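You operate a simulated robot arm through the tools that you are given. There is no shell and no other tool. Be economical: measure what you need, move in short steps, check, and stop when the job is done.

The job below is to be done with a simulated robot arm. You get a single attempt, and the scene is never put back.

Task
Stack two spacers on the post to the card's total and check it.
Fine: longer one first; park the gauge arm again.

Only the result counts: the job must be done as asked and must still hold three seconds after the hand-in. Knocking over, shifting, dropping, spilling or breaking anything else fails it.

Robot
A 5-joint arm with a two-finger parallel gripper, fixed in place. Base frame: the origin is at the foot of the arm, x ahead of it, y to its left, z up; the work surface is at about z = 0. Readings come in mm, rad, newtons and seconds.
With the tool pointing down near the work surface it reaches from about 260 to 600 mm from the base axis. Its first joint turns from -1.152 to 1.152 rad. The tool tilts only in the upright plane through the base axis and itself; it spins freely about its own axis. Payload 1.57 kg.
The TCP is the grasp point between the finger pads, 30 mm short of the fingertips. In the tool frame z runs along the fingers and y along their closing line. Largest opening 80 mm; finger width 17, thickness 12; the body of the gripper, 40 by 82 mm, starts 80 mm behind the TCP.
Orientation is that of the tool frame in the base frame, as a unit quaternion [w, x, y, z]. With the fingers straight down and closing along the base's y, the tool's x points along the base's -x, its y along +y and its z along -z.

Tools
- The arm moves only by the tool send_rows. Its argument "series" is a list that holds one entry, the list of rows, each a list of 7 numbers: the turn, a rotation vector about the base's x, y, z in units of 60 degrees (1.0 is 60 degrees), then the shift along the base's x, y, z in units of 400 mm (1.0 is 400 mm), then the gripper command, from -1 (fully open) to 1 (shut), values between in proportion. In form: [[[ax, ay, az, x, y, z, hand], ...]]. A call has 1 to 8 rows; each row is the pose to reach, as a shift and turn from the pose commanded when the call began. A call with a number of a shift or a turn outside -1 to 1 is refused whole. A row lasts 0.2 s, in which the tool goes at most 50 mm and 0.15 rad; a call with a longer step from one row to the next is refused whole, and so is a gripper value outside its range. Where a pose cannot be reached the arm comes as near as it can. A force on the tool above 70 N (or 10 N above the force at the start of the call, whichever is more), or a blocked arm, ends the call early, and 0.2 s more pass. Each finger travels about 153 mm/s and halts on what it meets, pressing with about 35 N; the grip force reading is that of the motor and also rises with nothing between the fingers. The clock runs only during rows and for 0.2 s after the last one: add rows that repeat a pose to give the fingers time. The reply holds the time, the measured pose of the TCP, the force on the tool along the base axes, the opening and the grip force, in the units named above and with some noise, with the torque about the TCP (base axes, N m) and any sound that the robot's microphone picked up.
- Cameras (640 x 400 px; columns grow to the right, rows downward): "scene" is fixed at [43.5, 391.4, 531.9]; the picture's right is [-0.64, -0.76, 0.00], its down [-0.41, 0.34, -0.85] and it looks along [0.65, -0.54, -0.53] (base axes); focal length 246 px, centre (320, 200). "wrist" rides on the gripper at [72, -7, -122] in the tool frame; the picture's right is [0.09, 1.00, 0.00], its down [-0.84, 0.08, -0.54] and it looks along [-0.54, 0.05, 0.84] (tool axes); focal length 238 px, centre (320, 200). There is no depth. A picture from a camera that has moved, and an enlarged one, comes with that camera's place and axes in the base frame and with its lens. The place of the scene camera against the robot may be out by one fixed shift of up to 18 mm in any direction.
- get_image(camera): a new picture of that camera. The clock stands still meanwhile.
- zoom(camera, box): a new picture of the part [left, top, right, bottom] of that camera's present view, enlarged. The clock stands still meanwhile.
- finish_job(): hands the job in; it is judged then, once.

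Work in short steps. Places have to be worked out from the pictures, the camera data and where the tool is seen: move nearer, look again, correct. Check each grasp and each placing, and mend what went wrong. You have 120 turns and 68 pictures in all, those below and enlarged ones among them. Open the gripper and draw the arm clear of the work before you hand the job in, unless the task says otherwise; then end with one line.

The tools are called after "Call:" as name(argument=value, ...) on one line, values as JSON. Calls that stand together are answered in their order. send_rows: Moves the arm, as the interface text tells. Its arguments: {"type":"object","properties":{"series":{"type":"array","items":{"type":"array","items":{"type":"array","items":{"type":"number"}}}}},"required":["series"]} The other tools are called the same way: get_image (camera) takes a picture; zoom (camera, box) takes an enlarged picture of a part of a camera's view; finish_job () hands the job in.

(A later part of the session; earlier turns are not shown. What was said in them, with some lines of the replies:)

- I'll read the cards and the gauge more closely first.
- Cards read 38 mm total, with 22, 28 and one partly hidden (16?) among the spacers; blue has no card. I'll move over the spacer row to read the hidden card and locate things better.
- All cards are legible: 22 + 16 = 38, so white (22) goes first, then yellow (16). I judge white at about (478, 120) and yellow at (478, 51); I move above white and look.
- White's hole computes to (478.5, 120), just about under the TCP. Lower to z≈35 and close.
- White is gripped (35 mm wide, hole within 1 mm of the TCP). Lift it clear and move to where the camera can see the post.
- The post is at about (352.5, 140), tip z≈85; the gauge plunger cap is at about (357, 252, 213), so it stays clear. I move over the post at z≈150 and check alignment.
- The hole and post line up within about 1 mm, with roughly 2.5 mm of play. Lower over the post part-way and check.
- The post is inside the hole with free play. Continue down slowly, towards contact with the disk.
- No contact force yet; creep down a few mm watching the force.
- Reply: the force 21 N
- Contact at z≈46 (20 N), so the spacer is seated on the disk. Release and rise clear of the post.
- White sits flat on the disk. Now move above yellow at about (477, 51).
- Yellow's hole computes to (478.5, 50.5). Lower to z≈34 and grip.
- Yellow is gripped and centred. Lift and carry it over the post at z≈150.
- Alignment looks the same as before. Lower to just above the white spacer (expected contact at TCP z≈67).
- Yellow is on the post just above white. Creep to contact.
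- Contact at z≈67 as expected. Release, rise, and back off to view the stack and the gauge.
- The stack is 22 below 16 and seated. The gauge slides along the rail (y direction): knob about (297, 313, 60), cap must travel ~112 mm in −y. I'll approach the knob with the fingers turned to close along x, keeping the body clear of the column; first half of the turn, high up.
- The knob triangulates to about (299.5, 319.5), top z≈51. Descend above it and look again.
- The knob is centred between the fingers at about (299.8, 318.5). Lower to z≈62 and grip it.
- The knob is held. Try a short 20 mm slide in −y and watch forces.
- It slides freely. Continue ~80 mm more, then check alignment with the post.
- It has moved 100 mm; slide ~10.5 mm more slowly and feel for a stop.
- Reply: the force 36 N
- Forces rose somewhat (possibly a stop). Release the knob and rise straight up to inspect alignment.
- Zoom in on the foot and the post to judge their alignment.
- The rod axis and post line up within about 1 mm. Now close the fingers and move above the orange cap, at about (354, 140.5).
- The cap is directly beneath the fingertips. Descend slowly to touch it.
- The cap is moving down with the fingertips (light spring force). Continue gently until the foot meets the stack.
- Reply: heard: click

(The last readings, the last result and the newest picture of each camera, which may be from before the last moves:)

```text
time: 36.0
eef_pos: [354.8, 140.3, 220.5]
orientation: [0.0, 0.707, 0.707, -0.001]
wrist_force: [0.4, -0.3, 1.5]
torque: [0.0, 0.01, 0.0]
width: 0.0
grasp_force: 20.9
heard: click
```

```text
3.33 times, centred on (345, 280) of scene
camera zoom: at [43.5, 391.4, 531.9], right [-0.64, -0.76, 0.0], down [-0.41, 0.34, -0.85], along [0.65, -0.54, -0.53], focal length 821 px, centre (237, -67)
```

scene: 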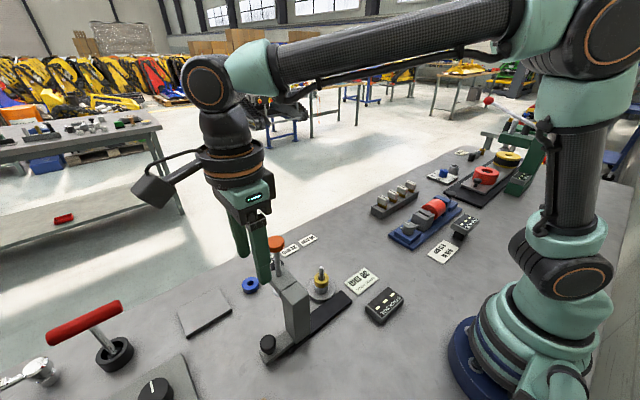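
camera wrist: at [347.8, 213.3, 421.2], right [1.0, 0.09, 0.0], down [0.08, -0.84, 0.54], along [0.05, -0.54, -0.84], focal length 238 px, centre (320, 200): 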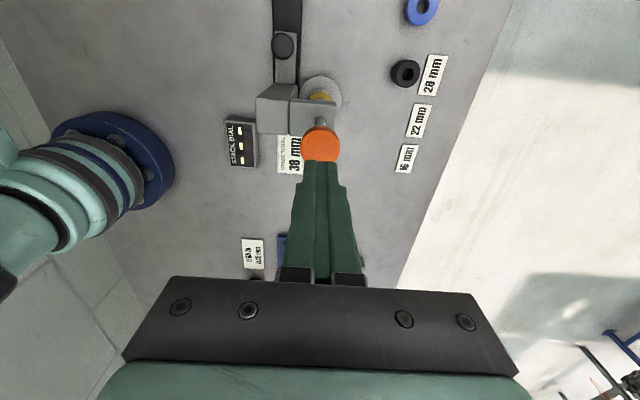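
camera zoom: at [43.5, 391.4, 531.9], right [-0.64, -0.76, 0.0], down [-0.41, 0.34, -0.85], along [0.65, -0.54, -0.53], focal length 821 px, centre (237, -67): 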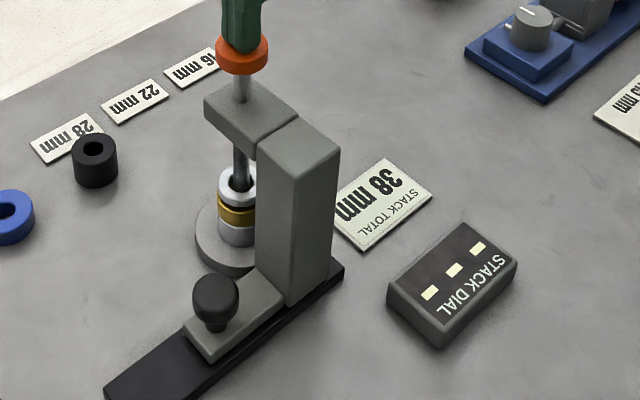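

A click was heard and the foot appears to be on the stack. Look at the dial.

Call:
zoom(camera="scene", box=[360, 280, 410, 330])

Call:
zoom(camera="scene", box=[295, 250, 345, 305])

```text
8.00 times, centred on (385, 305) of scene
camera zoom: at [43.5, 391.4, 531.9], right [-0.64, -0.76, 0.0], down [-0.41, 0.34, -0.85], along [0.65, -0.54, -0.53], focal length 1971 px, centre (-200, -640)
```

zoom: 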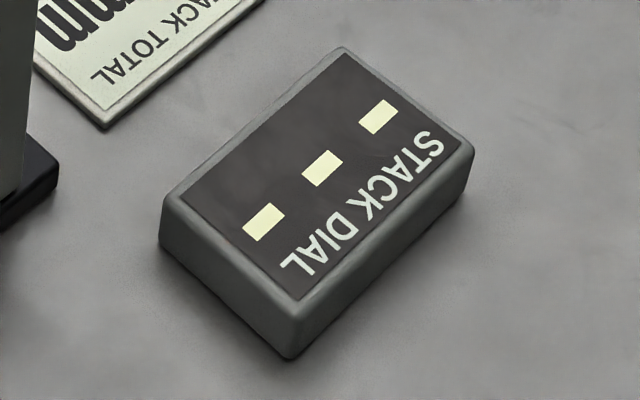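

```text
7.27 times, centred on (320, 278) of scene
camera zoom: at [43.5, 391.4, 531.9], right [-0.64, -0.76, 0.0], down [-0.41, 0.34, -0.85], along [0.65, -0.54, -0.53], focal length 1792 px, centre (320, -364)
```

zoom: 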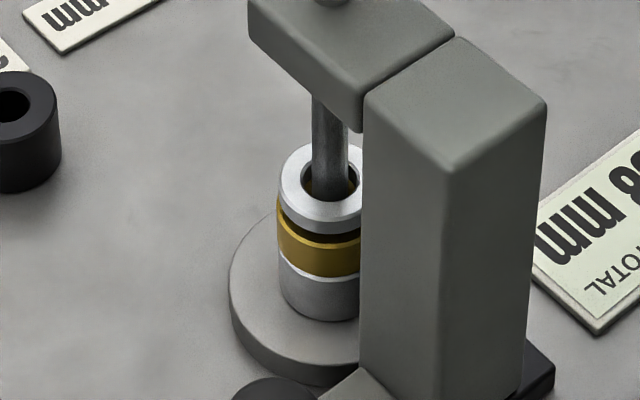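

A small gap still shows between foot and yellow; press further in small steps.

Call:
send_rows(series=[[[0, 0, 0, 0, 0, -0.005, 1], [0, 0, 0, 0, 0, -0.01, 1], [0, 0, 0, 0, 0, -0.015, 1], [0, 0, 0, 0, 0, -0.015, 1], [0, 0, 0, 0, 0, -0.015, 1]]])

Call:
zoom(camera="scene", box=[300, 240, 410, 340])

```text
time: 37.2
eef_pos: [356.3, 141.1, 215.8]
orientation: [0.0, 0.707, 0.707, 0.002]
wrist_force: [-16.3, -3.3, 50.3]
torque: [-0.11, 0.51, -0.06]
width: 0.0
grasp_force: 21.5
```

```text
4.00 times, centred on (355, 290) of scene
camera zoom: at [43.3, 391.3, 532.0], right [-0.64, -0.76, 0.0], down [-0.41, 0.34, -0.85], along [0.65, -0.54, -0.53], focal length 986 px, centre (180, -160)
```

zoom: 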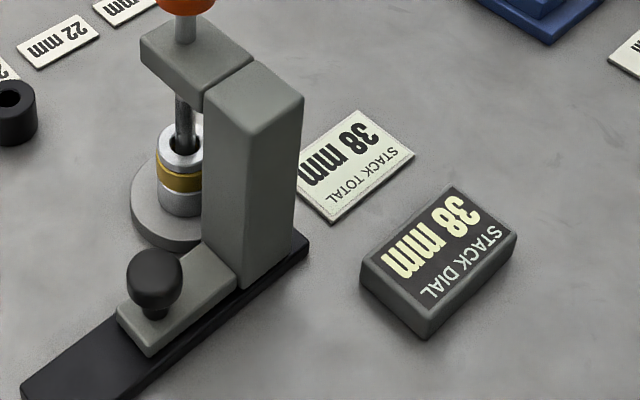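

The dial reads 38 mm. Now rise off the cap and see whether the plunger springs back.

Call:
send_rows(series=[[[0, 0, 0, 0, 0, 0.02, 1], [0, 0, 0, 0, 0, 0.06, 1], [0, 0, 0, 0, 0, 0.12, 1], [0, 0, 0, 0, 0, 0.2, 1], [0, 0, 0, 0, 0, 0.2, 1]]])

Call:
zoom(camera="scene", box=[270, 190, 410, 340])

```text
time: 38.4
eef_pos: [355.7, 141.4, 295.1]
orientation: [0.0, 0.707, 0.707, 0.0]
wrist_force: [0.0, 0.4, -0.7]
torque: [0.02, 0.02, 0.01]
width: 0.1
grasp_force: 21.1
```

```text
2.67 times, centred on (340, 265) of scene
camera zoom: at [43.5, 391.4, 531.9], right [-0.64, -0.76, 0.0], down [-0.41, 0.34, -0.85], along [0.65, -0.54, -0.53], focal length 657 px, centre (267, 27)
```

zoom: 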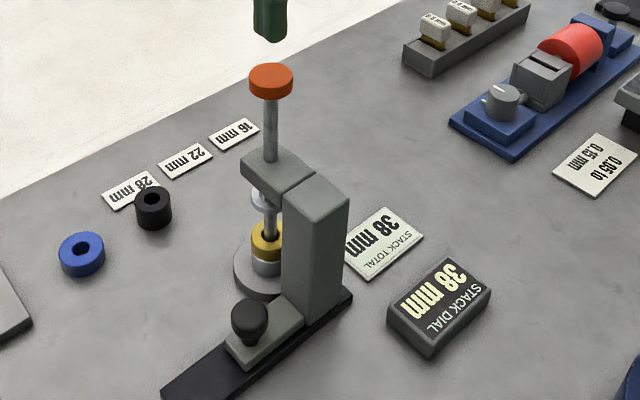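

The plunger sprang back and the dial holds 38 mm. Return above the knob (299, 207.5) with fingers open.

Call:
send_rows(series=[[[0, 0, 0, -0.045, 0.055, 0, 1], [0, 0, 0, -0.09, 0.11, 0, 0.2], [0, 0, 0, -0.1375, 0.166, 0, -0.3], [0, 0, 0, -0.1375, 0.166, -0.1, -0.3], [0, 0, 0, -0.1375, 0.166, -0.22, -0.3], [0, 0, 0, -0.1375, 0.166, -0.34, -0.3], [0, 0, 0, -0.1375, 0.166, -0.44, -0.3], [0, 0, 0, -0.1375, 0.166, -0.44, -0.3]]])

Call:
get_image(camera="wrist")

```text
time: 40.2
eef_pos: [299.3, 207.5, 118.1]
orientation: [0.0, 0.707, 0.707, 0.0]
wrist_force: [0.1, -0.4, 0.1]
torque: [0.01, 0.01, 0.0]
width: 51.9
grasp_force: 0.0
```

```text
21 pictures are left
camera wrist: at [292.0, 278.8, 240.3], right [1.0, 0.09, 0.0], down [0.08, -0.84, 0.54], along [0.05, -0.54, -0.84], focal length 238 px, centre (320, 200)
```

wrist: 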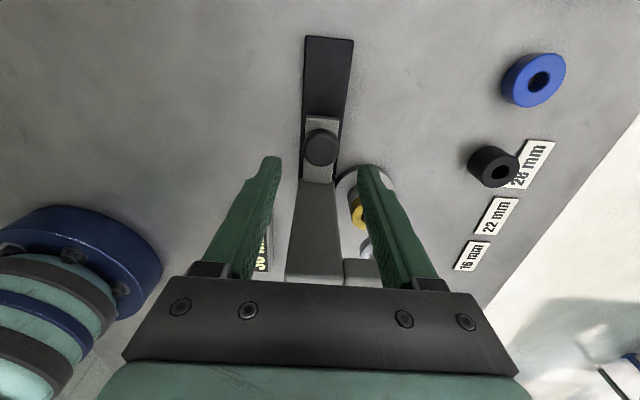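

The knob is where expected. Lower, grip and start sliding back in +y.

Call:
send_rows(series=[[[0, 0, 0, 0, 0, -0.07, -0.3], [0, 0, 0, 0, 0, -0.12, -0.3], [0, 0, 0, 0, 0, -0.14, -0.3], [0, 0, 0, 0, 0, -0.14, 0.6], [0, 0, 0, 0, 0, -0.14, 0.6], [0, 0, 0, 0, 0, -0.14, 0.6]]])

Call:
send_rows(series=[[[0, 0, 0, 0, 0.025, 0, 0.6], [0, 0, 0, 0, 0.065, 0, 0.6], [0, 0, 0, 0, 0.105, 0, 0.6], [0, 0, 0, 0, 0.145, 0, 0.6], [0, 0, 0, 0, 0.185, 0, 0.6], [0, 0, 0, 0, 0.225, 0, 0.6], [0, 0, 0, 0, 0.25, 0, 0.6], [0, 0, 0, 0, 0.25, 0, 0.6]]])

Call:
zoom(camera="scene", box=[220, 210, 400, 370])

```text
time: 41.6
eef_pos: [299.9, 205.8, 61.9]
orientation: [0.0, 0.707, 0.707, 0.0]
wrist_force: [4.3, 1.3, -9.1]
torque: [0.04, -0.08, -0.08]
width: 29.5
grasp_force: 38.9
```

```text
time: 43.4
eef_pos: [299.7, 307.8, 61.9]
orientation: [0.0, 0.708, 0.707, 0.0]
wrist_force: [-0.8, 2.0, 0.6]
torque: [-0.06, 0.02, -0.04]
width: 29.4
grasp_force: 39.3
```

```text
2.50 times, centred on (310, 290) of scene
camera zoom: at [43.5, 391.4, 531.9], right [-0.64, -0.76, 0.0], down [-0.41, 0.34, -0.85], along [0.65, -0.54, -0.53], focal length 616 px, centre (345, -25)
```

zoom: 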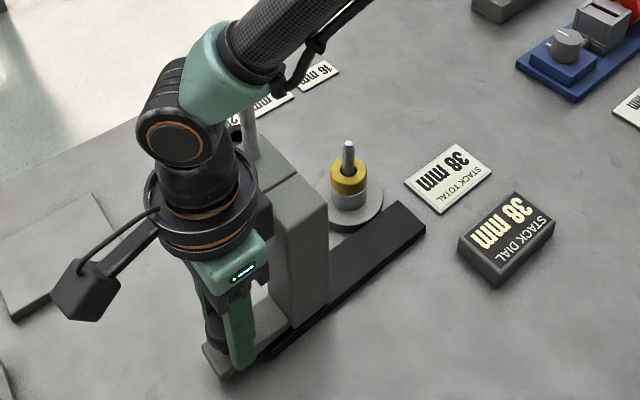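

The gauge is nearly home; slide the last ~11 mm.

Call:
send_rows(series=[[[0, 0, 0, 0, 0.008, 0, 0.6], [0, 0, 0, 0, 0.016, 0, 0.6], [0, 0, 0, 0, 0.022, 0, 0.6], [0, 0, 0, 0, 0.027, 0, 0.6], [0, 0, 0, 0, 0.027, 0, 0.6]]])

```text
time: 44.6
eef_pos: [298.8, 315.1, 61.4]
orientation: [0.0, 0.709, 0.705, -0.002]
wrist_force: [11.3, -20.0, 6.5]
torque: [-0.21, -0.13, 0.02]
width: 29.4
grasp_force: 38.7
```

A firm −20 N indicates the parking end stop. Release and rise clear.

Call:
send_rows(series=[[[0, 0, 0, 0, 0, 0, -0.3], [0, 0, 0, 0, 0, 0, -0.3], [0, 0, 0, 0, 0, 0.1, -0.3], [0, 0, 0, 0, 0, 0.22, -0.3], [0, 0, 0, 0, 0, 0.34, -0.3], [0, 0, 0, 0, 0, 0.46, -0.3], [0, 0, 0, 0, 0.05, 0.56, -0.3], [0, 0, 0, 0, 0.05, 0.56, -0.3]]])

Call:
zoom(camera="scene", box=[220, 220, 420, 370])

Call:
get_image(camera="wrist")

```text
time: 46.4
eef_pos: [300.5, 337.8, 286.4]
orientation: [0.0, 0.707, 0.707, 0.001]
wrist_force: [-0.1, 0.1, -0.4]
torque: [0.03, 0.03, 0.02]
width: 52.0
grasp_force: 0.0
```

```text
2.67 times, centred on (320, 295) of scene
camera zoom: at [43.5, 391.4, 531.9], right [-0.64, -0.76, 0.0], down [-0.41, 0.34, -0.85], along [0.65, -0.54, -0.53], focal length 657 px, centre (320, -53)
```

zoom: 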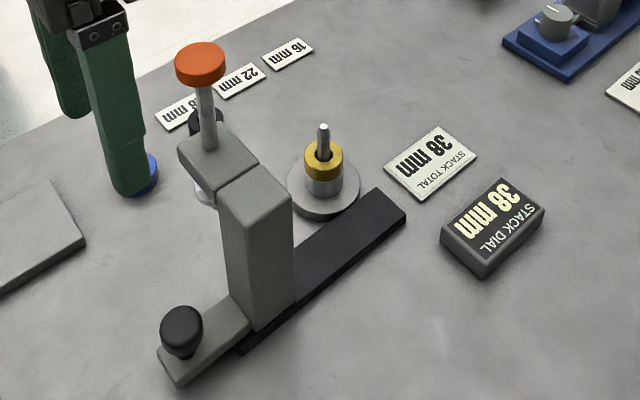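

```text
18 pictures are left
camera wrist: at [292.9, 409.8, 408.2], right [1.0, 0.09, 0.0], down [0.08, -0.84, 0.54], along [0.05, -0.54, -0.84], focal length 238 px, centre (320, 200)
```

wrist: 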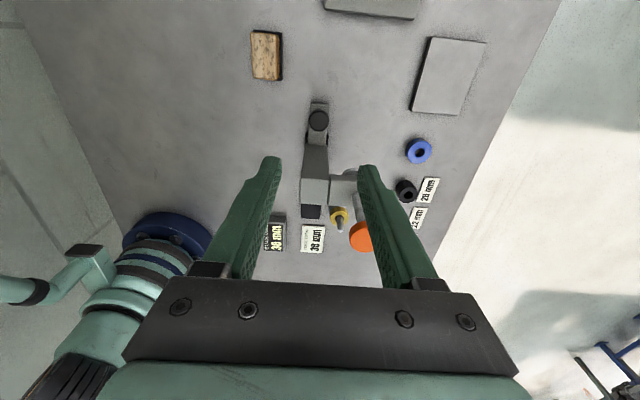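

The gauge is back at its original pixels, the stack stands and the dial shows 38 mm. Open fully, rise clear, and hand in.

Call:
send_rows(series=[[[0, 0, 0, 0, 0, 0.1, -1], [0, 0, 0, 0, 0, 0.2, -1], [0, 0, 0, 0, 0, 0.2, -1]]])

Call:
finish_job()

```text
time: 47.2
eef_pos: [299.6, 337.5, 366.0]
orientation: [0.0, 0.707, 0.707, 0.0]
wrist_force: [0.2, 0.8, 0.1]
torque: [-0.01, 0.01, -0.02]
width: 80.1
grasp_force: 0.1
```

```text
The job is handed in.
```

The 22 mm spacer is on the post with the 16 mm one on top, the gauge dial read 38 mm to match the card, and the gauge arm is parked again.
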